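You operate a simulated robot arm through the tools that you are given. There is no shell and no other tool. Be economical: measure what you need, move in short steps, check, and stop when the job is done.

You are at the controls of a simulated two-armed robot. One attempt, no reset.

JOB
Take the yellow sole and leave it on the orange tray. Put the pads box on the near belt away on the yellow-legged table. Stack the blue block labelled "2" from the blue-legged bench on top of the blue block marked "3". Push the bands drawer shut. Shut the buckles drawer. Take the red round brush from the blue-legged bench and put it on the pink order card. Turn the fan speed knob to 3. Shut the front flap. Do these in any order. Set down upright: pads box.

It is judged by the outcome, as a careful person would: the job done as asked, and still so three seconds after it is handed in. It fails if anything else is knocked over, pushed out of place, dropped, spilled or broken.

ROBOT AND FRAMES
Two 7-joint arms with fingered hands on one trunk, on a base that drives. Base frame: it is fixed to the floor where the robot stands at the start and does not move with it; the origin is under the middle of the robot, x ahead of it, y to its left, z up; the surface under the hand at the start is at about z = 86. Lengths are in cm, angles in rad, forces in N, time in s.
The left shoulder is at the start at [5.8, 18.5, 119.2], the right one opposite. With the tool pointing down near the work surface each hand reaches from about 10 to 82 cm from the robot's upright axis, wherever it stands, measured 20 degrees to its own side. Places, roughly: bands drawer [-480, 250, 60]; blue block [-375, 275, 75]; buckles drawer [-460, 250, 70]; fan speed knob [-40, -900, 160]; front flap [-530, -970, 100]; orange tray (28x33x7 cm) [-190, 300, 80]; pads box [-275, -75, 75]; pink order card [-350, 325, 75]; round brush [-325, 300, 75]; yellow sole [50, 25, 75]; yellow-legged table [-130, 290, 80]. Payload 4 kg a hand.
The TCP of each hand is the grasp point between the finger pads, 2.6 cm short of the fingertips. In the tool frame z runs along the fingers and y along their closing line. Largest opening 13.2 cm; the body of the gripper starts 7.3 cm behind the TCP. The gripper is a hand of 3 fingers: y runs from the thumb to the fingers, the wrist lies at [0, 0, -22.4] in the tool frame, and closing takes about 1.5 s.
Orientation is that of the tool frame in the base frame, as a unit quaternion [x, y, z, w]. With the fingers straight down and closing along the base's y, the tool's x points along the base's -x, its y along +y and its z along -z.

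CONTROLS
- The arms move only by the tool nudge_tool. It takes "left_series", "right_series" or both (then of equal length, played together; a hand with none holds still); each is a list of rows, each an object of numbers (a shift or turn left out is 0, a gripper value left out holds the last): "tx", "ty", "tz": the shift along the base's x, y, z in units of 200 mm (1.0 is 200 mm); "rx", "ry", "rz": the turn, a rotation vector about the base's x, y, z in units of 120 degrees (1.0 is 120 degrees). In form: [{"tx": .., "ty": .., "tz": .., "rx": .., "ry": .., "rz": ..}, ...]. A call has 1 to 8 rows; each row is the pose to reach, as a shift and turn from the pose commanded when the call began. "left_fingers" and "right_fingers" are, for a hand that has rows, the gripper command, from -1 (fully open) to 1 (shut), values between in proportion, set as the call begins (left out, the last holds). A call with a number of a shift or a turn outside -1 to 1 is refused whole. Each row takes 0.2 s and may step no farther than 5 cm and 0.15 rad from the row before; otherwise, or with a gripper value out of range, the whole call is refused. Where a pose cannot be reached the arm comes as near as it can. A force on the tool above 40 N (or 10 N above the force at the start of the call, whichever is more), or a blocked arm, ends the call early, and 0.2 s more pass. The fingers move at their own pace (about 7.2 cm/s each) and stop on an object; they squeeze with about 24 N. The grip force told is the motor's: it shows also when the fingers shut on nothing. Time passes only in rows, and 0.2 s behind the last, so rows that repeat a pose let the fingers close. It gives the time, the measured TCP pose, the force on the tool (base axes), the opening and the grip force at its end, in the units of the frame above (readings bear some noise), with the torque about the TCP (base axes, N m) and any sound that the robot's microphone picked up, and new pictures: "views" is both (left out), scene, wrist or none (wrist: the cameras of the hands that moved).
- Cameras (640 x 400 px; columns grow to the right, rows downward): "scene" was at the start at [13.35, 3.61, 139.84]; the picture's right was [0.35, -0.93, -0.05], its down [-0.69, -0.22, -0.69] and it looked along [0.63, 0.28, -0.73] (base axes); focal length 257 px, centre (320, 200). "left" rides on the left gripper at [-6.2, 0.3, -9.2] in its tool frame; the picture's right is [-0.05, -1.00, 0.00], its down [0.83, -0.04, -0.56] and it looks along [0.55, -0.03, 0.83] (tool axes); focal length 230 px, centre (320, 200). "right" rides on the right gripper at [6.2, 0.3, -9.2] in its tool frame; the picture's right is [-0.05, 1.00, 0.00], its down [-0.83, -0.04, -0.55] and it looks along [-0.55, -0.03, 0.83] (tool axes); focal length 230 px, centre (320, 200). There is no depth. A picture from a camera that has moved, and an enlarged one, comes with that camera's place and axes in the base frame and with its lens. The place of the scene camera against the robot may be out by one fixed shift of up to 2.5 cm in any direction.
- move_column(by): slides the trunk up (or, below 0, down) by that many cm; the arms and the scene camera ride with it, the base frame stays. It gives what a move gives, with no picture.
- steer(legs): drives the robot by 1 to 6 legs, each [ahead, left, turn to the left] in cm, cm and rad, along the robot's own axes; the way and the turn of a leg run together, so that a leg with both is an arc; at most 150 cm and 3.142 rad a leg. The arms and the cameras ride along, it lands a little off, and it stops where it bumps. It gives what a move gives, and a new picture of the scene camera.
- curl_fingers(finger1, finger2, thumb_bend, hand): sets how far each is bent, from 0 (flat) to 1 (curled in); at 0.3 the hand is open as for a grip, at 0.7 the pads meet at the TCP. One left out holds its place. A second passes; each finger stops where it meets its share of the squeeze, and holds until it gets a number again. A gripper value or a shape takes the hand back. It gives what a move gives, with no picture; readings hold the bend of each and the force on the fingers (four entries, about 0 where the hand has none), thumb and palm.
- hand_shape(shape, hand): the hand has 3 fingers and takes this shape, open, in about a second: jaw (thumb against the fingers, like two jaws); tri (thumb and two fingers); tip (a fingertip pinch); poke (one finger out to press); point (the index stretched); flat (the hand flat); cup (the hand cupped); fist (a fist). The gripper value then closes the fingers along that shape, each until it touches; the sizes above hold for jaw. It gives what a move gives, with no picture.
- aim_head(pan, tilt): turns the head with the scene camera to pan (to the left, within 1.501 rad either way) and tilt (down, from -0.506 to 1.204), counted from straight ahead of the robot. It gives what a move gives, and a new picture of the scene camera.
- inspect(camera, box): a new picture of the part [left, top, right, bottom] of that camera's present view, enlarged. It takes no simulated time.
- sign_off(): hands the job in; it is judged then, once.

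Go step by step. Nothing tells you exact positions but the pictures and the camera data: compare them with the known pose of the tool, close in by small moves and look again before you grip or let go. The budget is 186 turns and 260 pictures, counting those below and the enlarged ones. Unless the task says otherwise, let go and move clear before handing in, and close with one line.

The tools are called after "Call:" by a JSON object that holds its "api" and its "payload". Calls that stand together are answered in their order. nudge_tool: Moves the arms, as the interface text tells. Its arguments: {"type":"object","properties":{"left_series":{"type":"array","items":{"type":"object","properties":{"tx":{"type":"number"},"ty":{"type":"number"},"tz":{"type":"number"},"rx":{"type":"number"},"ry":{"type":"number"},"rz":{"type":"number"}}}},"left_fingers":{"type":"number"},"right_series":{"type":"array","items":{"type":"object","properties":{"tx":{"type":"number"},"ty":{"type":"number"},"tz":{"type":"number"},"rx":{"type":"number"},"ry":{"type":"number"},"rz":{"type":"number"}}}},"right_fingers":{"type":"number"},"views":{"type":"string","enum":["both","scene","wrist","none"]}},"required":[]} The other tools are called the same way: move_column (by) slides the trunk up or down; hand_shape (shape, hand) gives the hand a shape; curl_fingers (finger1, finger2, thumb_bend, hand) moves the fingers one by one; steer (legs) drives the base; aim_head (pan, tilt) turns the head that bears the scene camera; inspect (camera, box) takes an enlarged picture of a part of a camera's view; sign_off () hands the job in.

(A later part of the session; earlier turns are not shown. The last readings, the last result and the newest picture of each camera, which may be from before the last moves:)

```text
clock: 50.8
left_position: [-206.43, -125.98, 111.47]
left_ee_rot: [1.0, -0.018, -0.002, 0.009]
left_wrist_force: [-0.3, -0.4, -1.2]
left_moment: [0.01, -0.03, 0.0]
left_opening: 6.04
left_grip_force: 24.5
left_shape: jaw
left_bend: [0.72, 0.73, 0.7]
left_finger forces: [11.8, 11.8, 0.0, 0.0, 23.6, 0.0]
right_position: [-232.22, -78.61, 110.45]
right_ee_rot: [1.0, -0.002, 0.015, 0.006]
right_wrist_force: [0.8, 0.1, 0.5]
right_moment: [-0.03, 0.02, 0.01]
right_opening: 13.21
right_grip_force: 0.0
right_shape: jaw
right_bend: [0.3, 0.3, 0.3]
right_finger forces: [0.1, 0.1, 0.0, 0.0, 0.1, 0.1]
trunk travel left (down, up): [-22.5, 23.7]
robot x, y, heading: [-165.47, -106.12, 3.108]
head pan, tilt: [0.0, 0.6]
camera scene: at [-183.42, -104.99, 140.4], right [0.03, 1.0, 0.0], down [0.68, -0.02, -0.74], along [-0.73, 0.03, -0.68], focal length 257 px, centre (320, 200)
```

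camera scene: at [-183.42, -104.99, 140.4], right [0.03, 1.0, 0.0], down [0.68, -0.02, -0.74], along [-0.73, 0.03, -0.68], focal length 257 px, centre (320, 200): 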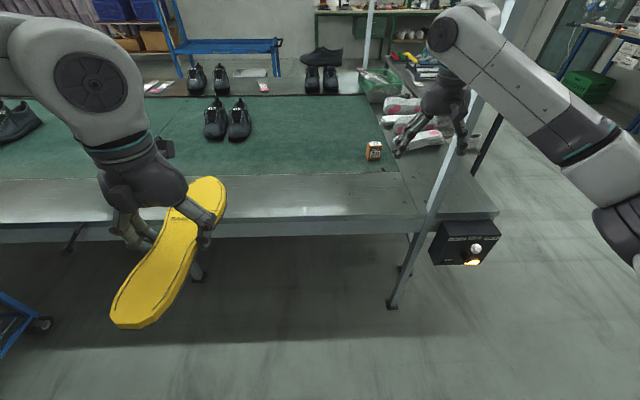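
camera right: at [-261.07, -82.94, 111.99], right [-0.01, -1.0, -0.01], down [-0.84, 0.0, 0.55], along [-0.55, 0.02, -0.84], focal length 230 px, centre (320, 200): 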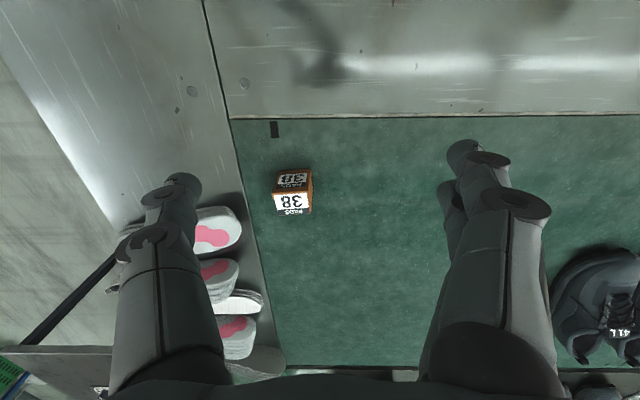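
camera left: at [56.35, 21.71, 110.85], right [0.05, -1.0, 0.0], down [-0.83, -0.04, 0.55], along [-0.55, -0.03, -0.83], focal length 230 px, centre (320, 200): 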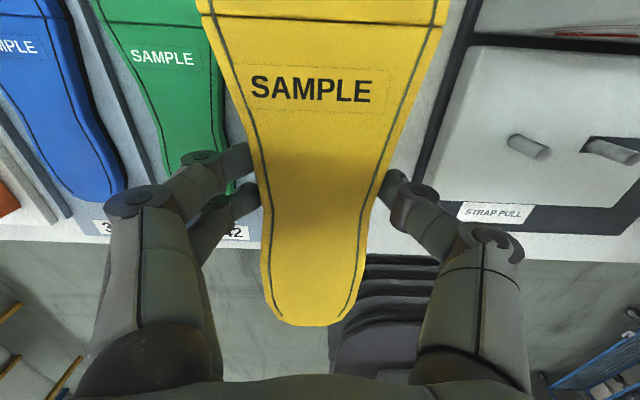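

It's upright again, so the lean came from reaching low against the block. I'll come at the belt from its open end instead, facing -y, where the right arm stays clear of the post. Arms tuck in first.

Call:
{"api": "nudge_tool", "payload": {"left_series": [{"tx": 0.2}, {"tx": 0.35}, {"tx": 0.35}, {"tx": 0.35}, {"tx": 0.35}], "right_series": [{"tx": 0.2}, {"tx": 0.4}, {"tx": 0.6}, {"tx": 0.8}, {"tx": 1.0}], "views": "none"}}

Call:
{"api": "steer", "payload": {"legs": [[0, -150, 0.033], [0, 0, 1.571], [0, -80, 0]]}}

Call:
{"api": "aim_head", "payload": {"pan": -0.7, "tilt": 0.35}}

```text
clock: 52.0
left_position: [-199.34, -126.05, 111.7]
left_ee_rot: [1.0, -0.017, -0.002, 0.01]
left_wrist_force: [-0.3, -0.6, -1.4]
left_moment: [0.0, -0.07, 0.02]
left_opening: 6.08
left_grip_force: 23.8
left_shape: jaw
left_bend: [0.72, 0.73, 0.7]
left_finger forces: [11.8, 11.8, 0.0, 0.0, 23.6, 0.0]
right_position: [-211.89, -78.44, 110.66]
right_ee_rot: [1.0, -0.002, 0.015, 0.007]
right_wrist_force: [0.2, -0.8, 0.1]
right_moment: [0.01, -0.01, 0.0]
right_opening: 13.2
right_grip_force: 0.0
right_shape: jaw
right_bend: [0.3, 0.3, 0.3]
right_finger forces: [0.0, 0.0, 0.0, 0.0, 0.0, 0.1]
trunk travel left (down, up): [-22.5, 23.7]
robot x, y, heading: [-165.55, -106.09, 3.108]
head pan, tilt: [0.0, 0.6]
```

```text
clock: 67.1
left_position: [-222.44, 12.35, 111.72]
left_ee_rot: [0.712, 0.702, 0.007, 0.007]
left_wrist_force: [0.9, -1.1, -2.3]
left_moment: [0.07, 0.02, 0.02]
left_opening: 6.06
left_grip_force: 23.8
left_shape: jaw
left_bend: [0.72, 0.73, 0.7]
left_finger forces: [11.3, 11.4, 0.0, 0.0, 22.7, 0.1]
right_position: [-269.9, -1.35, 110.47]
right_ee_rot: [0.702, 0.712, 0.015, -0.006]
right_wrist_force: [-0.8, -0.2, -0.5]
right_moment: [0.01, 0.03, -0.02]
right_opening: 13.2
right_grip_force: 0.0
right_shape: jaw
right_bend: [0.3, 0.3, 0.3]
right_finger forces: [0.1, 0.0, 0.1, 0.0, 0.1, 0.0]
trunk travel left (down, up): [-22.5, 23.7]
robot x, y, heading: [-243.1, 45.46, -1.58]
head pan, tilt: [0.0, 0.6]
camera scene: at [-245.01, 30.06, 140.4], right [-1.0, 0.01, 0.0], down [0.01, 0.68, -0.74], along [-0.01, -0.73, -0.68], focal length 257 px, centre (320, 200)
```

scene: 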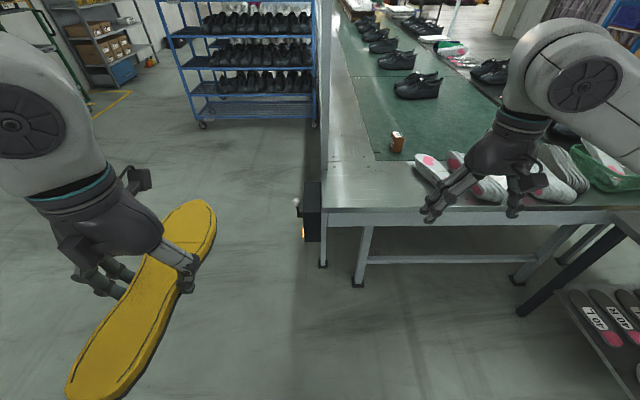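

```text
clock: 68.2
left_position: [-222.46, 12.24, 111.57]
left_ee_rot: [0.712, 0.702, 0.006, 0.007]
left_wrist_force: [-0.5, -0.6, -2.6]
left_moment: [0.06, 0.04, 0.0]
left_opening: 6.05
left_grip_force: 24.1
left_shape: jaw
left_bend: [0.72, 0.73, 0.7]
left_finger forces: [11.2, 11.4, 0.0, 0.0, 22.8, 0.0]
right_position: [-269.81, -1.35, 110.62]
right_ee_rot: [0.701, 0.713, 0.015, -0.007]
right_wrist_force: [0.4, -1.1, -0.6]
right_moment: [0.03, -0.02, -0.02]
right_opening: 13.19
right_grip_force: 0.1
right_shape: jaw
right_bend: [0.3, 0.3, 0.3]
right_finger forces: [0.1, 0.1, 0.0, 0.0, 0.0, 0.1]
trunk travel left (down, up): [-22.5, 23.7]
robot x, y, heading: [-243.36, 45.7, -1.582]
head pan, tilt: [-0.7, 0.351]
camera scene: at [-251.0, 31.5, 142.9], right [-0.76, 0.65, 0.09], down [0.23, 0.39, -0.89], along [-0.61, -0.65, -0.44], focal length 257 px, centre (320, 200)
```

scene: 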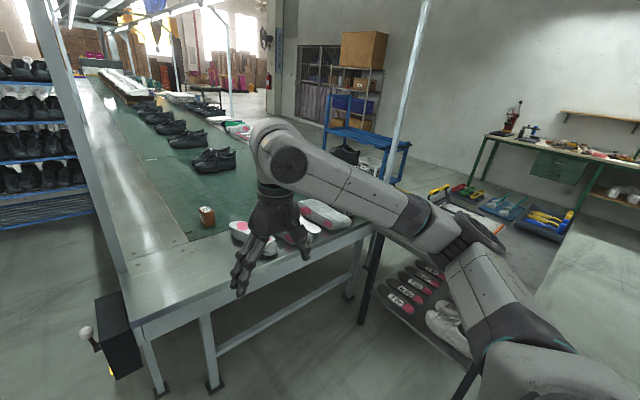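

The box is visible at about [-282, -76] and the belt end at y ≈ -36. I'll strafe right and move up to the end of the belt.

Call:
{"api": "steer", "payload": {"legs": [[0, -24, 0.011], [46, 0, 0]]}}

Call:
{"api": "nudge_tool", "payload": {"right_series": [{"ty": -0.2}, {"ty": -0.4}, {"ty": -0.6}, {"ty": -0.8}, {"ty": -1.0}], "views": "both"}}

```text
clock: 72.3
left_position: [-246.39, -32.9, 111.72]
left_ee_rot: [0.709, 0.705, 0.006, 0.008]
left_wrist_force: [-0.1, -0.9, -1.8]
left_moment: [0.02, 0.0, 0.06]
left_opening: 6.03
left_grip_force: 24.2
left_shape: jaw
left_bend: [0.72, 0.73, 0.7]
left_finger forces: [11.2, 11.4, 0.0, 0.0, 22.8, 0.0]
right_position: [-293.65, -46.89, 110.61]
right_ee_rot: [0.699, 0.715, 0.015, -0.006]
right_wrist_force: [0.2, -0.3, -0.4]
right_moment: [0.02, 0.02, 0.01]
right_opening: 13.19
right_grip_force: 0.2
right_shape: jaw
right_bend: [0.3, 0.3, 0.3]
right_finger forces: [0.1, 0.0, 0.1, 0.0, 0.1, 0.1]
trunk travel left (down, up): [-22.5, 23.7]
robot x, y, heading: [-267.44, 0.07, -1.576]
head pan, tilt: [-0.7, 0.351]
camera scene: at [-275.11, -13.85, 142.91], right [-0.76, 0.64, 0.09], down [0.22, 0.39, -0.89], along [-0.61, -0.66, -0.44], focal length 257 px, centre (320, 200)
```

scene: 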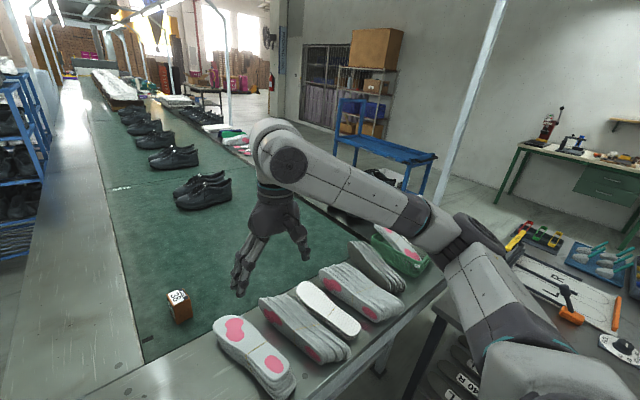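

```text
clock: 73.5
left_position: [-246.25, -32.99, 111.55]
left_ee_rot: [0.709, 0.705, 0.006, 0.007]
left_wrist_force: [-0.9, 0.1, -2.3]
left_moment: [0.06, 0.03, 0.07]
left_opening: 6.04
left_grip_force: 24.0
left_shape: jaw
left_bend: [0.72, 0.73, 0.7]
left_finger forces: [11.3, 11.4, 0.0, 0.0, 22.7, 0.0]
right_position: [-293.39, -66.92, 110.63]
right_ee_rot: [0.698, 0.716, 0.015, -0.008]
right_wrist_force: [0.0, 0.2, 0.2]
right_moment: [0.05, 0.01, 0.04]
right_opening: 13.2
right_grip_force: 0.0
right_shape: jaw
right_bend: [0.3, 0.3, 0.3]
right_finger forces: [0.0, 0.0, 0.1, 0.0, 0.0, 0.0]
trunk travel left (down, up): [-22.5, 23.7]
robot x, y, heading: [-267.45, 0.02, -1.575]
head pan, tilt: [-0.7, 0.351]
camera scene: at [-275.02, -14.02, 142.88], right [-0.76, 0.64, 0.09], down [0.22, 0.4, -0.89], along [-0.61, -0.66, -0.44], focal length 257 px, centre (320, 200)
camera right: at [-293.53, -61.11, 120.04], right [1.0, -0.03, 0.01], down [-0.03, -0.85, 0.53], along [-0.01, -0.53, -0.85], focal length 230 px, centre (320, 200)
```

scene: 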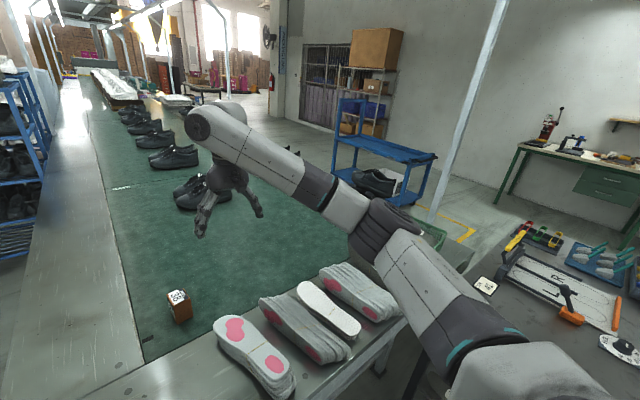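
right: 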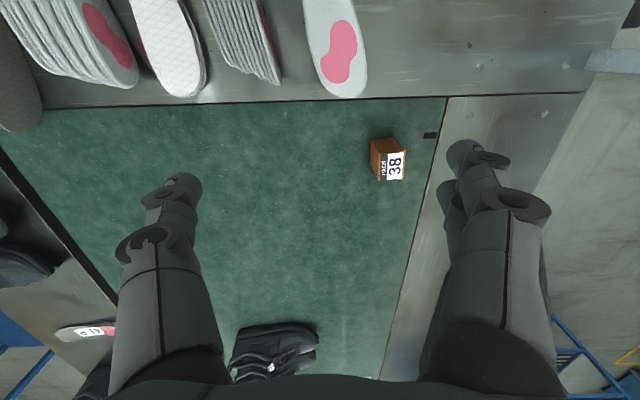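

The wrist view puts the box at [-281, -78]. I'll level the hand, move it above the box and come down to z ≈ 95.

Call:
{"api": "nudge_tool", "payload": {"right_series": [{"tx": 0.155, "ty": -0.139, "rx": -0.0158, "ry": 0.0045}, {"tx": 0.31, "ty": -0.278, "rx": -0.0158, "ry": 0.0045}, {"tx": 0.465, "ty": -0.417, "rx": -0.0158, "ry": 0.0045}, {"tx": 0.62, "ty": -0.555, "rx": -0.0158, "ry": 0.0045}, {"tx": 0.62, "ty": -0.555, "tz": -0.2, "rx": -0.0158, "ry": 0.0045}, {"tx": 0.62, "ty": -0.555, "tz": -0.4, "rx": -0.0158, "ry": 0.0045}, {"tx": 0.62, "ty": -0.555, "tz": -0.6, "rx": -0.0158, "ry": 0.0045}, {"tx": 0.62, "ty": -0.555, "tz": -0.75, "rx": -0.0158, "ry": 0.0045}], "views": "both"}}

```text
clock: 75.3
left_position: [-246.19, -32.74, 111.64]
left_ee_rot: [0.709, 0.705, 0.005, 0.007]
left_wrist_force: [1.1, -0.4, -2.3]
left_moment: [0.05, 0.02, -0.02]
left_opening: 6.04
left_grip_force: 23.5
left_shape: jaw
left_bend: [0.72, 0.73, 0.7]
left_finger forces: [11.4, 11.4, 0.1, 0.0, 22.7, 0.1]
right_position: [-281.31, -76.58, 95.78]
right_ee_rot: [0.698, 0.716, -0.002, 0.001]
right_wrist_force: [1.1, 0.7, -0.9]
right_moment: [0.0, 0.03, 0.0]
right_opening: 13.2
right_grip_force: 0.1
right_shape: jaw
right_bend: [0.3, 0.3, 0.3]
right_finger forces: [0.0, 0.1, 0.1, 0.0, 0.1, 0.1]
right hand out of reach, approached as far as the arm can: row 4, 5, 6, 7, 8
trunk travel left (down, up): [-22.5, 23.7]
robot x, y, heading: [-267.38, 0.2, -1.574]
head pan, tilt: [-0.7, 0.351]
camera scene: at [-274.87, -13.78, 142.93], right [-0.76, 0.64, 0.09], down [0.22, 0.39, -0.89], along [-0.61, -0.66, -0.44], focal length 257 px, centre (320, 200)
camera right: at [-281.22, -70.33, 105.01], right [1.0, -0.03, 0.0], down [-0.02, -0.83, 0.56], along [-0.01, -0.56, -0.83], focal length 230 px, centre (320, 200)
```

scene: 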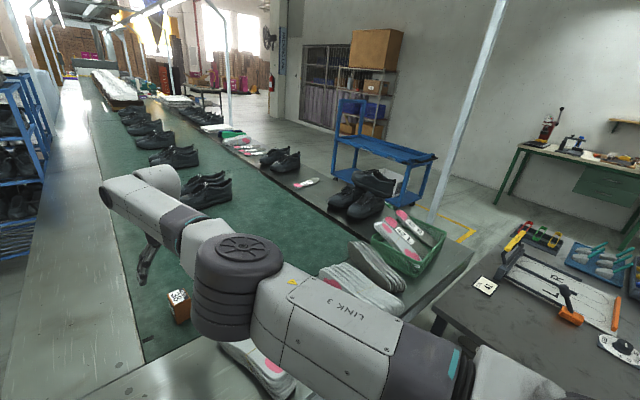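
right: 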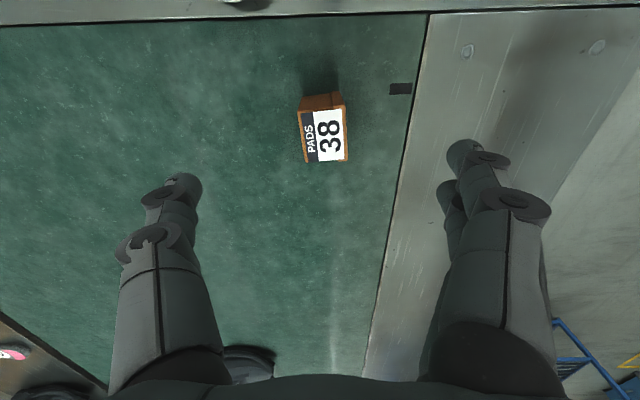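

The box is centred at [-281, -78] and is about 4.6 × 5.7 cm. The hand is 1.5 cm short, so I'll inch the base ahead, lower the trunk, and look.

Call:
{"api": "steer", "payload": {"legs": [[3.5, 0, 0]]}}

Call:
{"api": "move_column", "payload": {"by": -6}}

Call:
{"api": "inspect", "payload": {"camera": "right", "box": [120, 0, 560, 275]}}

```text
clock: 76.1
left_position: [-246.32, -35.85, 111.89]
left_ee_rot: [0.708, 0.706, 0.004, 0.009]
left_wrist_force: [-0.4, 0.5, -2.1]
left_moment: [0.03, 0.03, 0.02]
left_opening: 6.05
left_grip_force: 24.2
left_shape: jaw
left_bend: [0.72, 0.73, 0.7]
left_finger forces: [11.3, 11.4, 0.0, 0.1, 22.7, 0.1]
right_position: [-281.55, -79.73, 96.07]
right_ee_rot: [0.698, 0.716, -0.001, 0.003]
right_wrist_force: [0.4, 0.8, 0.2]
right_moment: [-0.02, 0.03, -0.01]
right_opening: 13.21
right_grip_force: 0.0
right_shape: jaw
right_bend: [0.3, 0.3, 0.3]
right_finger forces: [0.0, 0.0, 0.0, 0.0, 0.1, 0.0]
trunk travel left (down, up): [-22.5, 23.7]
robot x, y, heading: [-267.23, -3.12, -1.578]
head pan, tilt: [-0.7, 0.351]
camera scene: at [-275.13, -16.79, 142.99], right [-0.76, 0.64, 0.09], down [0.22, 0.39, -0.89], along [-0.61, -0.66, -0.44], focal length 257 px, centre (320, 200)
```

scene: 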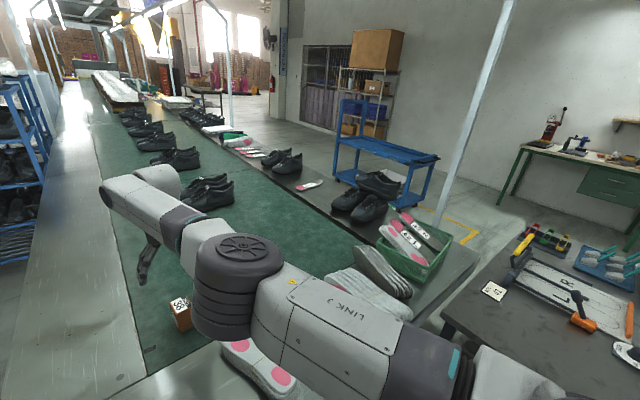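

```text
clock: 77.1
left_position: [-246.4, -36.02, 105.74]
left_ee_rot: [0.709, 0.705, 0.004, 0.008]
left_wrist_force: [0.5, -0.2, -2.0]
left_moment: [0.03, 0.01, 0.02]
left_opening: 6.04
left_grip_force: 24.4
left_shape: jaw
left_bend: [0.72, 0.73, 0.7]
left_finger forces: [11.3, 11.4, 0.1, 0.1, 22.8, 0.1]
right_position: [-281.46, -80.4, 84.14]
right_ee_rot: [0.699, 0.715, 0.024, -0.023]
right_wrist_force: [-0.1, 0.0, -0.1]
right_moment: [0.01, -0.03, 0.02]
right_opening: 13.19
right_grip_force: 0.0
right_shape: jaw
right_bend: [0.3, 0.3, 0.3]
right_finger forces: [0.0, 0.0, 0.0, 0.0, 0.1, 0.0]
trunk travel left (down, up): [-16.5, 29.7]
robot x, y, heading: [-267.5, -3.04, -1.573]
head pan, tilt: [-0.7, 0.351]
```

```text
1.45 times, centred on (340, 138) of right
camera zoom: at [-281.43, -74.91, 93.77], right [1.0, -0.03, 0.0], down [-0.02, -0.87, 0.5], along [-0.01, -0.5, -0.87], focal length 335 px, centre (291, 291)
```

zoom: 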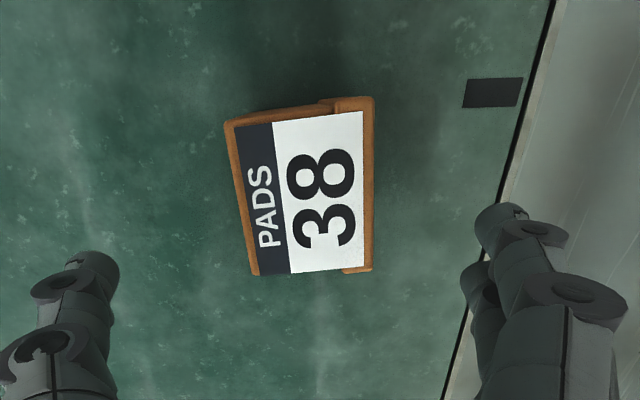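

The box is between the fingers. I'll level the hand, shift 2.4 cm back in y, lower to z ≈ 79.5 and close.

Call:
{"api": "nudge_tool", "payload": {"right_series": [{"ty": 0.06, "rx": -0.016}, {"ty": 0.12, "rx": -0.0315}, {"ty": 0.12, "rx": -0.0315, "tz": -0.1}, {"ty": 0.12, "rx": -0.0315, "tz": -0.2}, {"ty": 0.12, "rx": -0.0315, "tz": -0.225}, {"ty": 0.12, "rx": -0.0315, "tz": -0.225}], "views": "wrist"}}

```text
clock: 78.6
left_position: [-246.34, -36.01, 105.78]
left_ee_rot: [0.71, 0.705, 0.007, 0.007]
left_wrist_force: [-0.5, -0.1, -2.4]
left_moment: [0.06, 0.04, 0.0]
left_opening: 6.03
left_grip_force: 23.5
left_shape: jaw
left_bend: [0.72, 0.73, 0.7]
left_finger forces: [11.3, 11.4, 0.0, 0.1, 22.6, 0.0]
right_position: [-281.48, -76.44, 77.39]
right_ee_rot: [0.689, 0.722, 0.025, -0.054]
right_wrist_force: [0.9, 1.1, 8.3]
right_moment: [0.0, -0.77, 0.09]
right_opening: 13.19
right_grip_force: 0.0
right_shape: jaw
right_bend: [0.28, 0.24, 0.3]
right_finger forces: [2.1, 7.1, 0.0, 0.1, 0.0, 0.0]
right hand out of reach, approached as far as the arm can: row 1, 2, 3, 4, 5
trunk travel left (down, up): [-16.5, 29.7]
robot x, y, heading: [-267.32, -3.48, -1.574]
head pan, tilt: [-0.7, 0.351]
stopped in row 6 (right hand): the force on the tool passed its limit at 60 N (the readings are from after the stop); the commanded pose is now the measured one
camera right: at [-281.07, -71.38, 87.35], right [1.0, 0.0, -0.04], down [0.02, -0.89, 0.46], along [-0.04, -0.46, -0.89], focal length 230 px, centre (320, 200)
```

right: 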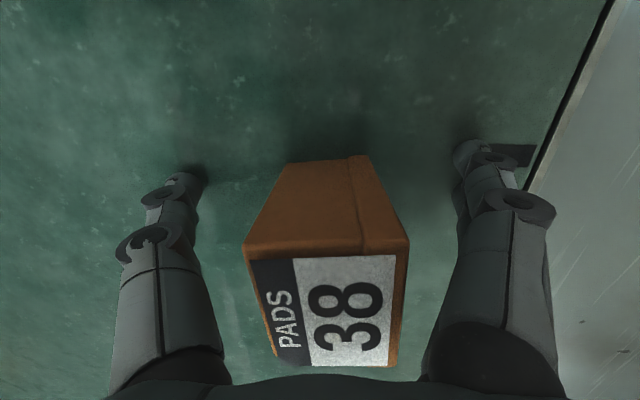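

The fingers straddle the box and the tips touch the belt. I'll lift 1 cm, level the hand, and check.

Call:
{"api": "nudge_tool", "payload": {"right_series": [{"tz": 0.06}, {"tz": 0.06, "ty": -0.03, "rx": -0.026, "ry": -0.01}, {"tz": 0.06, "ty": -0.06, "rx": -0.0525, "ry": -0.0208}, {"tz": 0.06, "ty": -0.06, "rx": -0.0525, "ry": -0.0208}], "views": "wrist"}}

```text
clock: 79.6
left_position: [-246.3, -36.37, 105.58]
left_ee_rot: [0.709, 0.705, 0.006, 0.007]
left_wrist_force: [-0.6, -0.6, -2.4]
left_moment: [0.06, 0.02, 0.01]
left_opening: 6.06
left_grip_force: 23.2
left_shape: jaw
left_bend: [0.72, 0.73, 0.7]
left_finger forces: [11.3, 11.3, 0.0, 0.0, 22.8, 0.1]
right_position: [-281.46, -77.63, 78.45]
right_ee_rot: [0.69, 0.724, 0.0, -0.002]
right_wrist_force: [0.5, -0.3, 0.1]
right_moment: [0.01, 0.01, -0.01]
right_opening: 13.19
right_grip_force: 0.0
right_shape: jaw
right_bend: [0.3, 0.3, 0.3]
right_finger forces: [0.0, 0.1, 0.1, 0.1, 0.0, 0.0]
trunk travel left (down, up): [-16.5, 29.7]
robot x, y, heading: [-267.25, -3.19, -1.57]
head pan, tilt: [-0.7, 0.351]
camera right: at [-281.42, -71.55, 87.76], right [1.0, 0.0, 0.0], down [0.0, -0.83, 0.55], along [0.0, -0.55, -0.83], focal length 230 px, centre (320, 200)
```

right: 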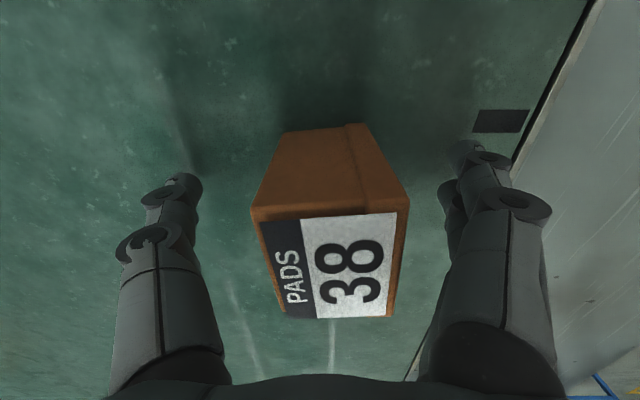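

Level and centred. Closing now, then lifting.

Call:
{"api": "nudge_tool", "payload": {"right_series": [{"tz": 0.01}, {"tz": 0.01}, {"tz": 0.01}, {"tz": 0.01}, {"tz": 0.01}, {"tz": 0.01}, {"tz": 0.01}, {"tz": 0.01}], "right_fingers": 1, "views": "none"}}

Call:
{"api": "nudge_tool", "payload": {"right_series": [{"tz": 0.05}, {"tz": 0.15}, {"tz": 0.3}, {"tz": 0.5}, {"tz": 0.7}, {"tz": 0.9}], "views": "both"}}

```text
clock: 81.4
left_position: [-246.35, -36.17, 105.69]
left_ee_rot: [0.709, 0.705, 0.006, 0.007]
left_wrist_force: [-0.2, 0.6, -2.7]
left_moment: [0.06, 0.0, 0.01]
left_opening: 6.03
left_grip_force: 24.3
left_shape: jaw
left_bend: [0.72, 0.73, 0.7]
left_finger forces: [11.3, 11.4, 0.0, 0.0, 22.6, 0.1]
right_position: [-281.42, -77.67, 78.76]
right_ee_rot: [0.691, 0.723, 0.0, -0.002]
right_wrist_force: [-0.3, 0.1, 0.0]
right_moment: [0.0, 0.02, 0.01]
right_opening: 3.99
right_grip_force: 23.9
right_shape: jaw
right_bend: [0.73, 0.73, 0.7]
right_finger forces: [10.9, 10.8, 0.0, 0.1, 21.7, 0.0]
trunk travel left (down, up): [-16.5, 29.7]
robot x, y, heading: [-267.49, -3.32, -1.578]
head pan, tilt: [-0.7, 0.351]
```

```text
clock: 82.8
left_position: [-246.43, -36.07, 105.65]
left_ee_rot: [0.709, 0.706, 0.006, 0.007]
left_wrist_force: [-0.4, 0.2, -2.3]
left_moment: [0.07, 0.01, 0.0]
left_opening: 6.03
left_grip_force: 24.2
left_shape: jaw
left_bend: [0.72, 0.73, 0.7]
left_finger forces: [11.3, 11.4, 0.0, 0.1, 22.7, 0.0]
right_position: [-281.45, -77.77, 96.68]
right_ee_rot: [0.69, 0.724, 0.002, -0.002]
right_wrist_force: [-1.1, 0.6, -0.7]
right_moment: [-0.02, -0.02, -0.05]
right_opening: 4.01
right_grip_force: 23.5
right_shape: jaw
right_bend: [0.73, 0.73, 0.7]
right_finger forces: [11.0, 10.8, 0.0, 0.0, 21.7, 0.0]
trunk travel left (down, up): [-16.5, 29.7]
robot x, y, heading: [-267.65, -3.3, -1.575]
head pan, tilt: [-0.7, 0.351]
camera scene: at [-275.12, -21.72, 135.34], right [-0.76, 0.63, 0.14], down [0.22, 0.46, -0.86], along [-0.61, -0.62, -0.49], focal length 257 px, centre (320, 200)
camera right: at [-281.38, -71.67, 105.91], right [1.0, 0.0, 0.0], down [0.0, -0.83, 0.55], along [0.0, -0.55, -0.83], focal length 230 px, centre (320, 200)
```

scene: 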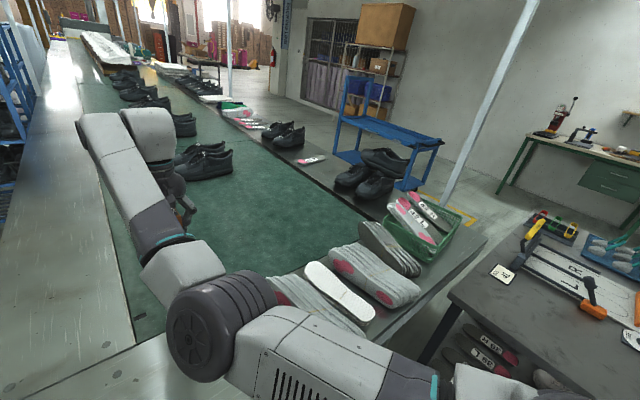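
right: 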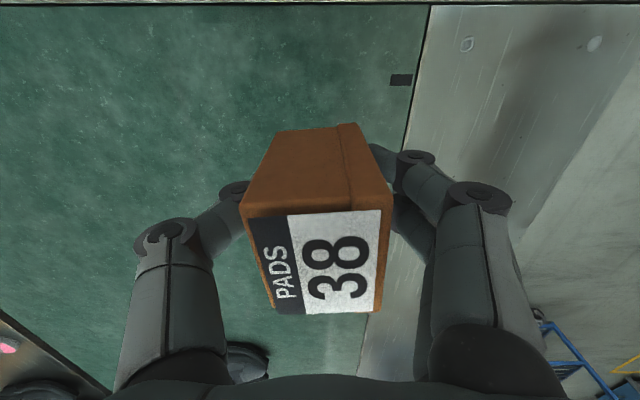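

The box is held. I'll raise the trunk, draw the hand back and drive away toward the yellow-legged table.

Call:
{"api": "move_column", "payload": {"by": 6}}

Call:
{"api": "nudge_tool", "payload": {"right_series": [{"tz": 0.15}, {"tz": 0.3}, {"tz": 0.35, "ty": 0.2}, {"tz": 0.35, "ty": 0.4}, {"tz": 0.35, "ty": 0.6}, {"tz": 0.35, "ty": 0.8}, {"tz": 0.35, "ty": 1.0}], "views": "none"}}

Call:
{"api": "steer", "payload": {"legs": [[-100, 0, 0], [0, 0, 1.571], [100, 0, 0], [0, 0, 1.571]]}}

Call:
{"api": "aim_head", "payload": {"pan": 0.4, "tilt": 0.25}}

```text
clock: 83.8
left_position: [-246.32, -36.32, 111.65]
left_ee_rot: [0.71, 0.704, 0.006, 0.007]
left_wrist_force: [0.2, 1.1, -3.3]
left_moment: [0.06, 0.06, -0.01]
left_opening: 6.05
left_grip_force: 23.7
left_shape: jaw
left_bend: [0.72, 0.73, 0.7]
left_finger forces: [11.4, 11.4, 0.1, 0.0, 22.8, 0.0]
right_position: [-281.43, -77.75, 102.61]
right_ee_rot: [0.691, 0.723, 0.001, -0.003]
right_wrist_force: [-0.5, -0.1, -0.9]
right_moment: [0.01, 0.01, 0.03]
right_opening: 3.98
right_grip_force: 23.9
right_shape: jaw
right_bend: [0.73, 0.73, 0.7]
right_finger forces: [10.9, 10.7, 0.1, 0.1, 21.7, 0.0]
trunk travel left (down, up): [-22.5, 23.7]
robot x, y, heading: [-267.25, -2.94, -1.576]
head pan, tilt: [-0.7, 0.351]
```

```text
clock: 85.4
left_position: [-246.44, -36.22, 111.53]
left_ee_rot: [0.709, 0.705, 0.006, 0.007]
left_wrist_force: [-0.5, 0.0, -3.1]
left_moment: [0.07, 0.03, 0.02]
left_opening: 6.02
left_grip_force: 24.0
left_shape: jaw
left_bend: [0.72, 0.73, 0.7]
left_finger forces: [11.2, 11.5, 0.0, 0.1, 22.7, 0.0]
right_position: [-281.31, -76.0, 109.69]
right_ee_rot: [0.691, 0.723, 0.001, -0.002]
right_wrist_force: [0.5, -0.6, -0.8]
right_moment: [-0.01, 0.0, 0.01]
right_opening: 3.96
right_grip_force: 24.4
right_shape: jaw
right_bend: [0.73, 0.73, 0.7]
right_finger forces: [11.3, 11.2, 0.0, 0.0, 22.5, 0.1]
right hand out of reach, approached as far as the arm can: row 3, 4, 5, 6, 7
trunk travel left (down, up): [-22.5, 23.7]
robot x, y, heading: [-267.48, -3.6, -1.569]
head pan, tilt: [-0.7, 0.351]
```

```text
clock: 103.0
left_position: [-188.49, 130.71, 111.61]
left_ee_rot: [-0.699, 0.715, 0.007, -0.006]
left_wrist_force: [0.9, -0.5, -1.6]
left_moment: [-0.07, -0.02, -0.01]
left_opening: 6.01
left_grip_force: 23.9
left_shape: jaw
left_bend: [0.72, 0.73, 0.7]
left_finger forces: [10.5, 11.0, 0.0, 0.0, 21.4, 0.0]
right_position: [-152.65, 169.95, 109.78]
right_ee_rot: [0.718, -0.696, 0.002, 0.001]
right_wrist_force: [0.3, -0.1, -1.8]
right_moment: [-0.01, -0.02, -0.02]
right_opening: 3.99
right_grip_force: 23.8
right_shape: jaw
right_bend: [0.73, 0.73, 0.7]
right_finger forces: [11.0, 10.8, 0.0, 0.1, 21.7, 0.0]
trunk travel left (down, up): [-22.5, 23.7]
robot x, y, heading: [-167.95, 97.45, 1.546]
head pan, tilt: [-0.7, 0.351]
camera scene: at [-163.28, 112.37, 142.9], right [0.75, -0.65, 0.09], down [-0.23, -0.39, -0.89], along [0.62, 0.65, -0.44], focal length 257 px, centre (320, 200)
```

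scene: 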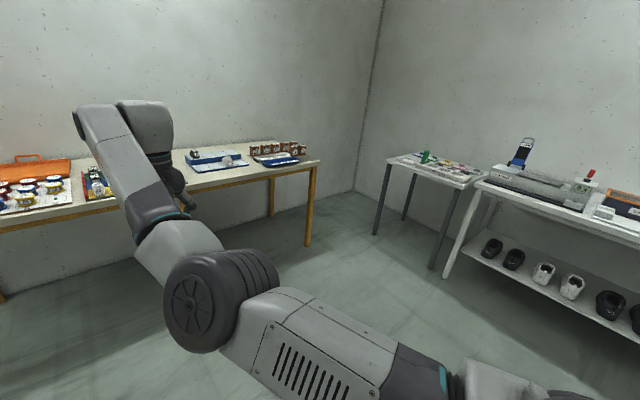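

```text
clock: 104.3
left_position: [-188.36, 130.74, 111.72]
left_ee_rot: [-0.699, 0.715, 0.008, -0.007]
left_wrist_force: [-0.6, -1.1, -2.2]
left_moment: [-0.07, 0.0, 0.02]
left_opening: 6.02
left_grip_force: 24.2
left_shape: jaw
left_bend: [0.72, 0.73, 0.7]
left_finger forces: [10.5, 11.1, 0.1, 0.0, 21.5, 0.1]
right_position: [-152.76, 169.9, 109.69]
right_ee_rot: [0.718, -0.696, 0.002, 0.001]
right_wrist_force: [0.2, 0.7, -0.1]
right_moment: [0.0, 0.02, -0.01]
right_opening: 3.96
right_grip_force: 24.1
right_shape: jaw
right_bend: [0.73, 0.73, 0.7]
right_finger forces: [10.9, 10.8, 0.0, 0.1, 21.7, 0.0]
trunk travel left (down, up): [-22.5, 23.7]
robot x, y, heading: [-167.77, 97.19, 1.549]
head pan, tilt: [0.4, 0.25]
camera scene: at [-172.87, 114.18, 143.62], right [0.93, 0.36, -0.06], down [0.09, -0.37, -0.93], along [-0.36, 0.86, -0.37], focal length 257 px, centre (320, 200)
```

scene: 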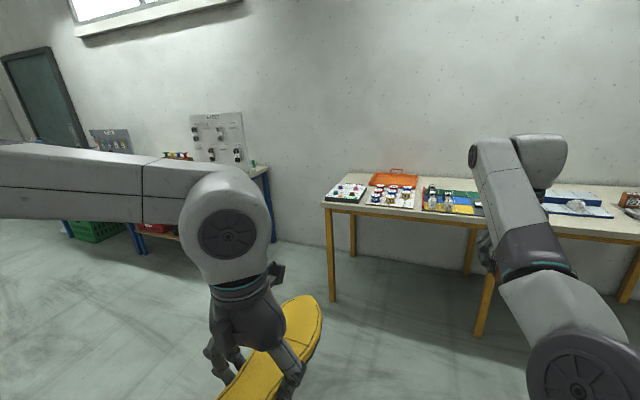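

I see the table with the orange tray at its back-left, behind trays of bottles. I'll zoom in to plan both placements.

Call:
{"api": "inspect", "payload": {"camera": "scene", "box": [310, 140, 500, 250]}}

Call:
{"api": "nudge_tool", "payload": {"right_series": [{"ty": -0.1, "tx": 0.15}, {"ty": -0.25, "tx": 0.3}, {"ty": -0.4, "tx": 0.4}, {"ty": -0.6, "tx": 0.45}], "views": "none"}}

```text
3.37 times, centred on (405, 195) of scene
camera zoom: at [-172.87, 114.18, 143.62], right [0.93, 0.36, -0.06], down [0.09, -0.37, -0.93], along [-0.36, 0.86, -0.37], focal length 865 px, centre (34, 217)
```

zoom: 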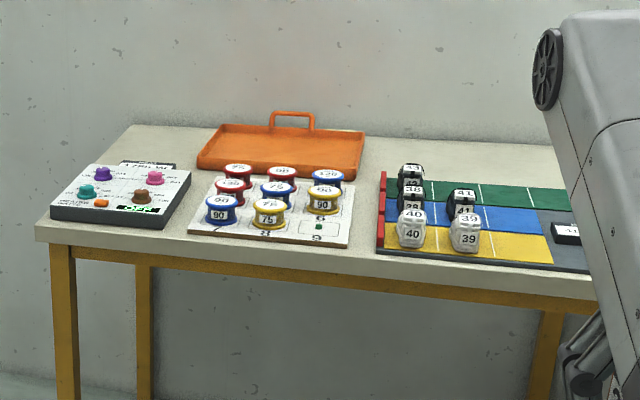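

```text
clock: 105.3
left_position: [-188.36, 130.84, 111.62]
left_ee_rot: [-0.699, 0.715, 0.007, -0.006]
left_wrist_force: [-0.7, -0.3, -1.8]
left_moment: [-0.07, -0.02, 0.03]
left_opening: 6.02
left_grip_force: 24.1
left_shape: jaw
left_bend: [0.72, 0.73, 0.7]
left_finger forces: [10.5, 10.9, 0.0, 0.1, 21.5, 0.0]
right_position: [-141.19, 167.79, 110.04]
right_ee_rot: [0.718, -0.696, 0.002, 0.001]
right_wrist_force: [-0.5, -0.1, -2.4]
right_moment: [-0.01, -0.03, 0.0]
right_opening: 3.96
right_grip_force: 24.5
right_shape: jaw
right_bend: [0.73, 0.73, 0.7]
right_finger forces: [11.0, 10.8, 0.1, 0.0, 21.7, 0.0]
right hand out of reach, approached as far as the arm can: row 1, 2, 3, 4
trunk travel left (down, up): [-22.5, 23.7]
robot x, y, heading: [-168.03, 97.65, 1.552]
head pan, tilt: [0.4, 0.25]
```

The tray sits at the back of the table and the mat at its right. I'll drive closer and look down to measure the tray, free spots and the table edge.

Call:
{"api": "steer", "payload": {"legs": [[85, 0, 0.02]]}}

Call:
{"api": "aim_head", "payload": {"pan": 0.0, "tilt": 0.45}}

```text
clock: 109.8
left_position: [-187.31, 215.0, 111.64]
left_ee_rot: [-0.702, 0.712, 0.007, -0.006]
left_wrist_force: [0.6, -0.4, -3.0]
left_moment: [-0.04, 0.0, 0.02]
left_opening: 6.03
left_grip_force: 24.0
left_shape: jaw
left_bend: [0.72, 0.73, 0.7]
left_finger forces: [10.5, 11.0, 0.0, 0.0, 21.5, 0.0]
right_position: [-140.52, 252.51, 110.04]
right_ee_rot: [0.72, -0.694, 0.002, 0.001]
right_wrist_force: [0.1, 0.3, -0.2]
right_moment: [-0.01, -0.01, 0.0]
right_opening: 3.99
right_grip_force: 24.1
right_shape: jaw
right_bend: [0.73, 0.73, 0.7]
right_finger forces: [11.1, 10.8, 0.0, 0.0, 21.9, 0.0]
trunk travel left (down, up): [-22.5, 23.7]
robot x, y, heading: [-166.31, 181.83, 1.561]
head pan, tilt: [0.4, 0.25]
camera scene: at [-171.66, 198.62, 143.63], right [0.93, 0.37, -0.06], down [0.09, -0.37, -0.93], along [-0.37, 0.85, -0.37], focal length 257 px, centre (320, 200)
```

scene: 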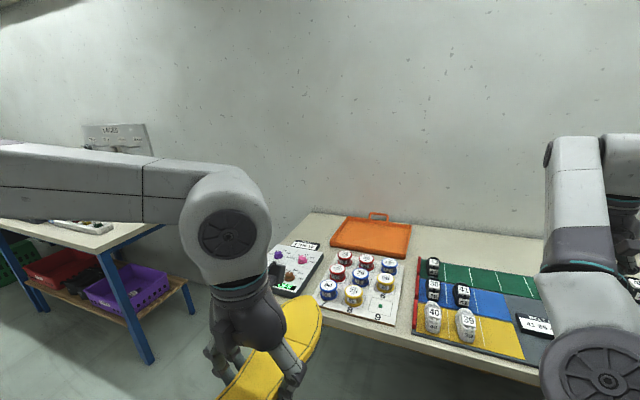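

```text
clock: 110.7
left_position: [-187.4, 215.13, 111.69]
left_ee_rot: [-0.702, 0.712, 0.008, -0.007]
left_wrist_force: [1.2, -0.1, -2.4]
left_moment: [-0.06, 0.04, 0.01]
left_opening: 6.01
left_grip_force: 24.3
left_shape: jaw
left_bend: [0.72, 0.73, 0.7]
left_finger forces: [10.5, 11.1, 0.0, 0.0, 21.5, 0.1]
right_position: [-140.57, 252.5, 110.04]
right_ee_rot: [0.721, -0.693, 0.002, 0.001]
right_wrist_force: [0.1, -0.9, -0.8]
right_moment: [0.0, 0.02, 0.03]
right_opening: 3.97
right_grip_force: 24.2
right_shape: jaw
right_bend: [0.73, 0.73, 0.7]
right_finger forces: [11.0, 10.9, 0.1, 0.0, 21.7, 0.0]
trunk travel left (down, up): [-22.5, 23.7]
robot x, y, heading: [-166.57, 181.98, 1.561]
head pan, tilt: [0.0, 0.45]
camera scene: at [-168.03, 198.89, 141.69], right [1.0, -0.01, 0.0], down [-0.01, -0.56, -0.83], along [0.01, 0.83, -0.56], focal length 257 px, centre (320, 200)
```

scene: 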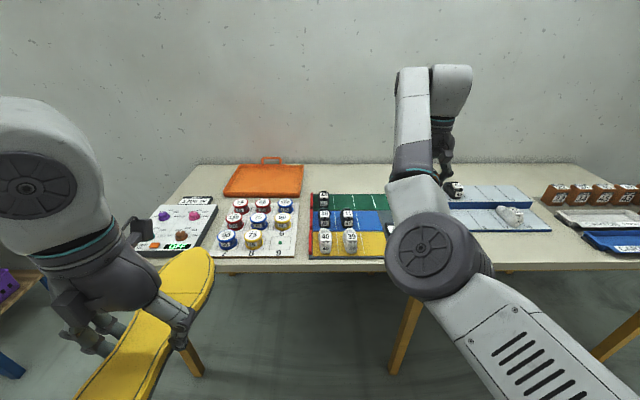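

Tray spans about x -209…-175, y 293…317. There's a free strip behind the coloured mat around [-145, 301]. I'll move in to about 29 cm from the table edge.

Call:
{"api": "steer", "payload": {"legs": [[39, 0, 0.01]]}}

Call:
{"api": "aim_head", "payload": {"pan": 0.0, "tilt": 0.6}}

Call:
{"api": "inspect", "payload": {"camera": "right", "box": [0, 0, 640, 400]}}

```text
clock: 113.1
left_position: [-187.56, 253.28, 111.62]
left_ee_rot: [0.708, -0.706, -0.007, 0.007]
left_wrist_force: [0.4, -0.2, -3.0]
left_moment: [-0.05, 0.01, 0.01]
left_opening: 6.02
left_grip_force: 24.2
left_shape: jaw
left_bend: [0.72, 0.73, 0.7]
left_finger forces: [10.4, 11.0, 0.1, 0.0, 21.6, 0.1]
right_position: [-141.32, 291.43, 110.14]
right_ee_rot: [0.726, -0.688, 0.002, 0.001]
right_wrist_force: [-0.9, 0.5, -0.7]
right_moment: [0.03, 0.01, 0.0]
right_opening: 3.95
right_grip_force: 23.9
right_shape: jaw
right_bend: [0.73, 0.73, 0.7]
right_finger forces: [11.1, 10.8, 0.0, 0.0, 21.7, 0.0]
trunk travel left (down, up): [-22.5, 23.7]
robot x, y, heading: [-166.45, 220.7, 1.572]
head pan, tilt: [0.0, 0.45]
camera scene: at [-168.04, 237.46, 141.7], right [1.0, 0.0, 0.0], down [0.0, -0.56, -0.83], along [0.0, 0.83, -0.56], focal length 257 px, centre (320, 200)
```

scene: 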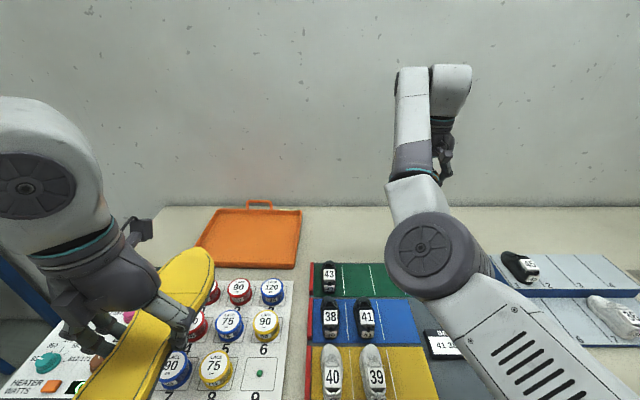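

```text
clock: 113.8
left_position: [-187.57, 253.3, 111.71]
left_ee_rot: [-0.706, 0.708, 0.008, -0.005]
left_wrist_force: [0.1, -0.5, -2.8]
left_moment: [-0.08, 0.01, -0.02]
left_opening: 6.02
left_grip_force: 24.5
left_shape: jaw
left_bend: [0.72, 0.73, 0.7]
left_finger forces: [10.5, 11.0, 0.1, 0.0, 21.6, 0.1]
right_position: [-141.23, 291.42, 110.08]
right_ee_rot: [0.725, -0.689, 0.003, 0.002]
right_wrist_force: [0.4, 0.2, -1.8]
right_moment: [-0.02, 0.0, 0.0]
right_opening: 3.98
right_grip_force: 24.0
right_shape: jaw
right_bend: [0.73, 0.73, 0.7]
right_finger forces: [11.0, 10.8, 0.1, 0.0, 21.8, 0.1]
trunk travel left (down, up): [-22.5, 23.7]
robot x, y, heading: [-166.35, 220.45, 1.572]
head pan, tilt: [0.0, 0.6]
camera scene: at [-168.04, 237.02, 140.39], right [1.0, 0.0, 0.0], down [0.0, -0.68, -0.73], along [0.0, 0.73, -0.68], focal length 257 px, centre (320, 200)
```

scene: 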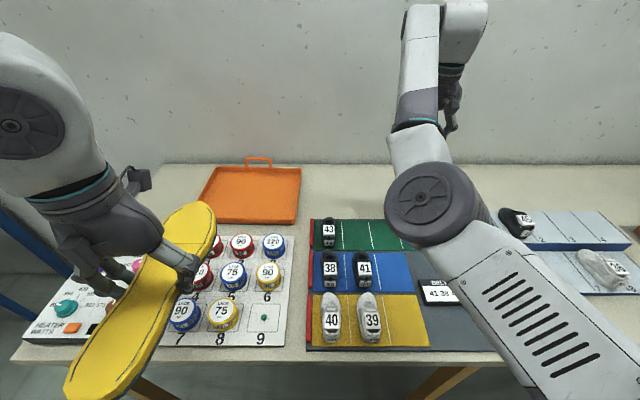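

```text
1.00 times, centred on (320, 200) of right (not enlarged: the box is as wide or as high as the picture)
camera zoom: at [-141.33, 285.35, 119.36], right [-1.0, 0.0, 0.0], down [0.0, 0.83, 0.55], along [0.0, 0.55, -0.83], focal length 230 px, centre (320, 200)
```

zoom: 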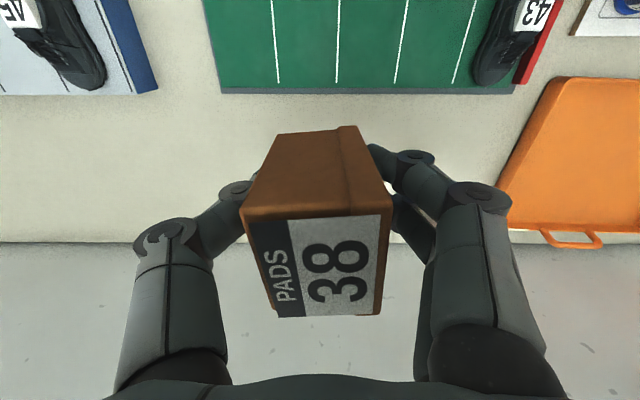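

The base fits at this distance. I'll creep 4 cm closer, then move the box to about [-141, 299] and lower it gently.

Call:
{"api": "steer", "payload": {"legs": [[4, 0, 0]]}}

Call:
{"api": "nudge_tool", "payload": {"right_series": [{"tz": -0.2}, {"tz": -0.4, "ty": 0.08}, {"tz": -0.6, "ty": 0.16}, {"tz": -0.7, "ty": 0.2}, {"tz": -0.7, "ty": 0.2}], "views": "both"}}

```text
clock: 114.7
left_position: [-187.63, 256.8, 111.96]
left_ee_rot: [0.707, -0.707, -0.01, 0.004]
left_wrist_force: [-0.3, -0.8, -2.1]
left_moment: [-0.02, -0.06, -0.05]
left_opening: 6.0
left_grip_force: 24.1
left_shape: jaw
left_bend: [0.72, 0.73, 0.7]
left_finger forces: [10.6, 11.0, 0.0, 0.0, 21.5, 0.0]
right_position: [-141.37, 295.02, 110.45]
right_ee_rot: [0.726, -0.688, 0.001, -0.002]
right_wrist_force: [-0.5, -0.7, -1.4]
right_moment: [0.03, -0.01, 0.01]
right_opening: 3.97
right_grip_force: 23.8
right_shape: jaw
right_bend: [0.73, 0.73, 0.7]
right_finger forces: [10.9, 10.8, 0.0, 0.1, 21.8, 0.0]
trunk travel left (down, up): [-22.5, 23.7]
robot x, y, heading: [-166.36, 224.29, 1.571]
head pan, tilt: [0.0, 0.6]
camera scene: at [-168.07, 240.36, 140.51], right [1.0, 0.0, 0.0], down [0.0, -0.67, -0.74], along [0.0, 0.74, -0.67], focal length 257 px, centre (320, 200)
```

scene: 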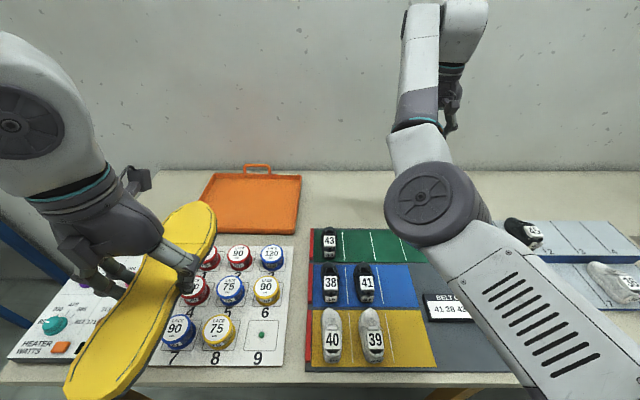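

```text
clock: 115.9
left_position: [-187.68, 257.14, 111.56]
left_ee_rot: [-0.707, 0.707, 0.008, -0.007]
left_wrist_force: [-0.6, 0.1, -2.8]
left_moment: [-0.07, -0.01, -0.03]
left_opening: 6.01
left_grip_force: 24.1
left_shape: jaw
left_bend: [0.72, 0.73, 0.7]
left_finger forces: [10.6, 10.9, 0.0, 0.1, 21.5, 0.0]
right_position: [-141.49, 299.29, 96.38]
right_ee_rot: [0.726, -0.688, 0.003, -0.001]
right_wrist_force: [-0.8, 0.4, -0.1]
right_moment: [-0.02, 0.02, -0.01]
right_opening: 3.95
right_grip_force: 23.8
right_shape: jaw
right_bend: [0.73, 0.73, 0.7]
right_finger forces: [11.1, 10.7, 0.2, 0.1, 21.7, 0.1]
trunk travel left (down, up): [-22.5, 23.7]
robot x, y, heading: [-166.6, 224.48, 1.571]
head pan, tilt: [0.0, 0.6]
camera scene: at [-168.08, 240.88, 140.4], right [1.0, 0.0, 0.0], down [0.0, -0.68, -0.73], along [0.0, 0.73, -0.68], focal length 257 px, centre (320, 200)
camera right: at [-141.53, 293.18, 105.56], right [-1.0, 0.0, 0.0], down [0.0, 0.83, 0.55], along [0.0, 0.55, -0.83], focal length 230 px, centre (320, 200)
```

scene: 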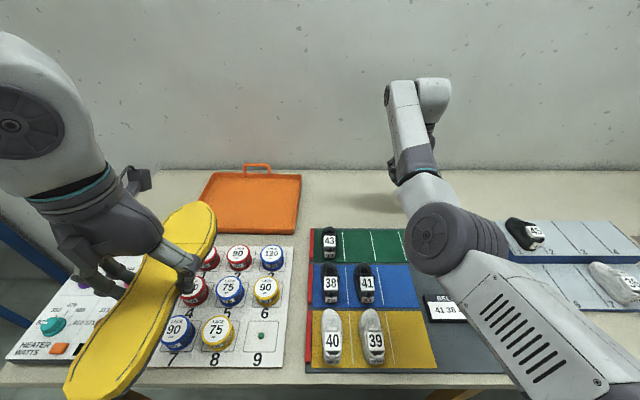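
right: 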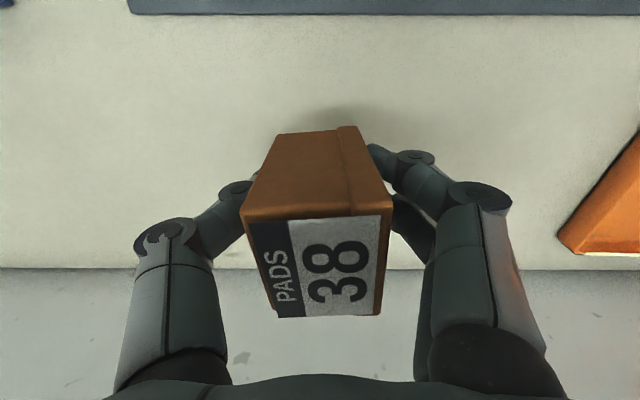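

The spot below is clear and the box is level. Lowering now.

Call:
{"api": "nudge_tool", "payload": {"right_series": [{"tz": -0.2}, {"tz": -0.4}, {"tz": -0.5}, {"tz": -0.53}, {"tz": -0.56}, {"tz": -0.59}, {"tz": -0.62}, {"tz": -0.65}], "views": "wrist"}}

```text
clock: 117.5
left_position: [-187.76, 257.06, 111.63]
left_ee_rot: [-0.706, 0.708, 0.008, -0.006]
left_wrist_force: [1.4, 1.0, -1.4]
left_moment: [-0.07, 0.04, 0.01]
left_opening: 6.01
left_grip_force: 23.9
left_shape: jaw
left_bend: [0.72, 0.73, 0.7]
left_finger forces: [10.6, 10.9, 0.1, 0.1, 21.5, 0.1]
right_position: [-141.35, 299.72, 85.35]
right_ee_rot: [0.725, -0.688, -0.003, -0.008]
right_wrist_force: [-0.6, -6.8, 25.5]
right_moment: [-0.19, 0.11, 0.06]
right_opening: 4.25
right_grip_force: 24.2
right_shape: jaw
right_bend: [0.75, 0.74, 0.71]
right_finger forces: [13.7, 13.1, 0.1, 0.0, 25.5, 0.0]
trunk travel left (down, up): [-22.5, 23.7]
robot x, y, heading: [-166.39, 224.17, 1.571]
head pan, tilt: [0.0, 0.6]
stopped in row 7 (right hand): the force on the tool passed its limit at 43 N (the readings are from after the stop); the commanded pose is now the measured one
camera right: at [-141.42, 293.35, 94.53], right [-1.0, 0.0, -0.01], down [0.0, 0.82, 0.57], along [0.01, 0.57, -0.82], focal length 230 px, centre (320, 200)
```

right: 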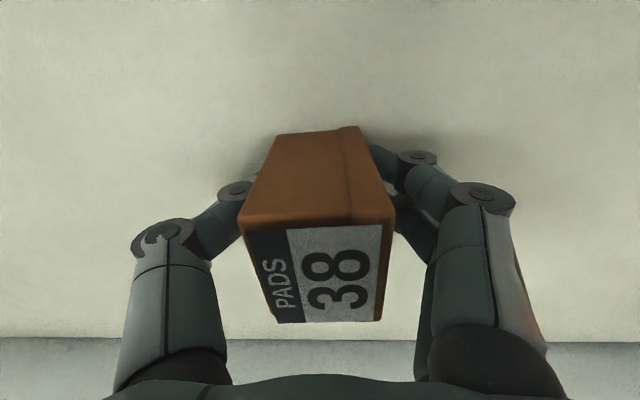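

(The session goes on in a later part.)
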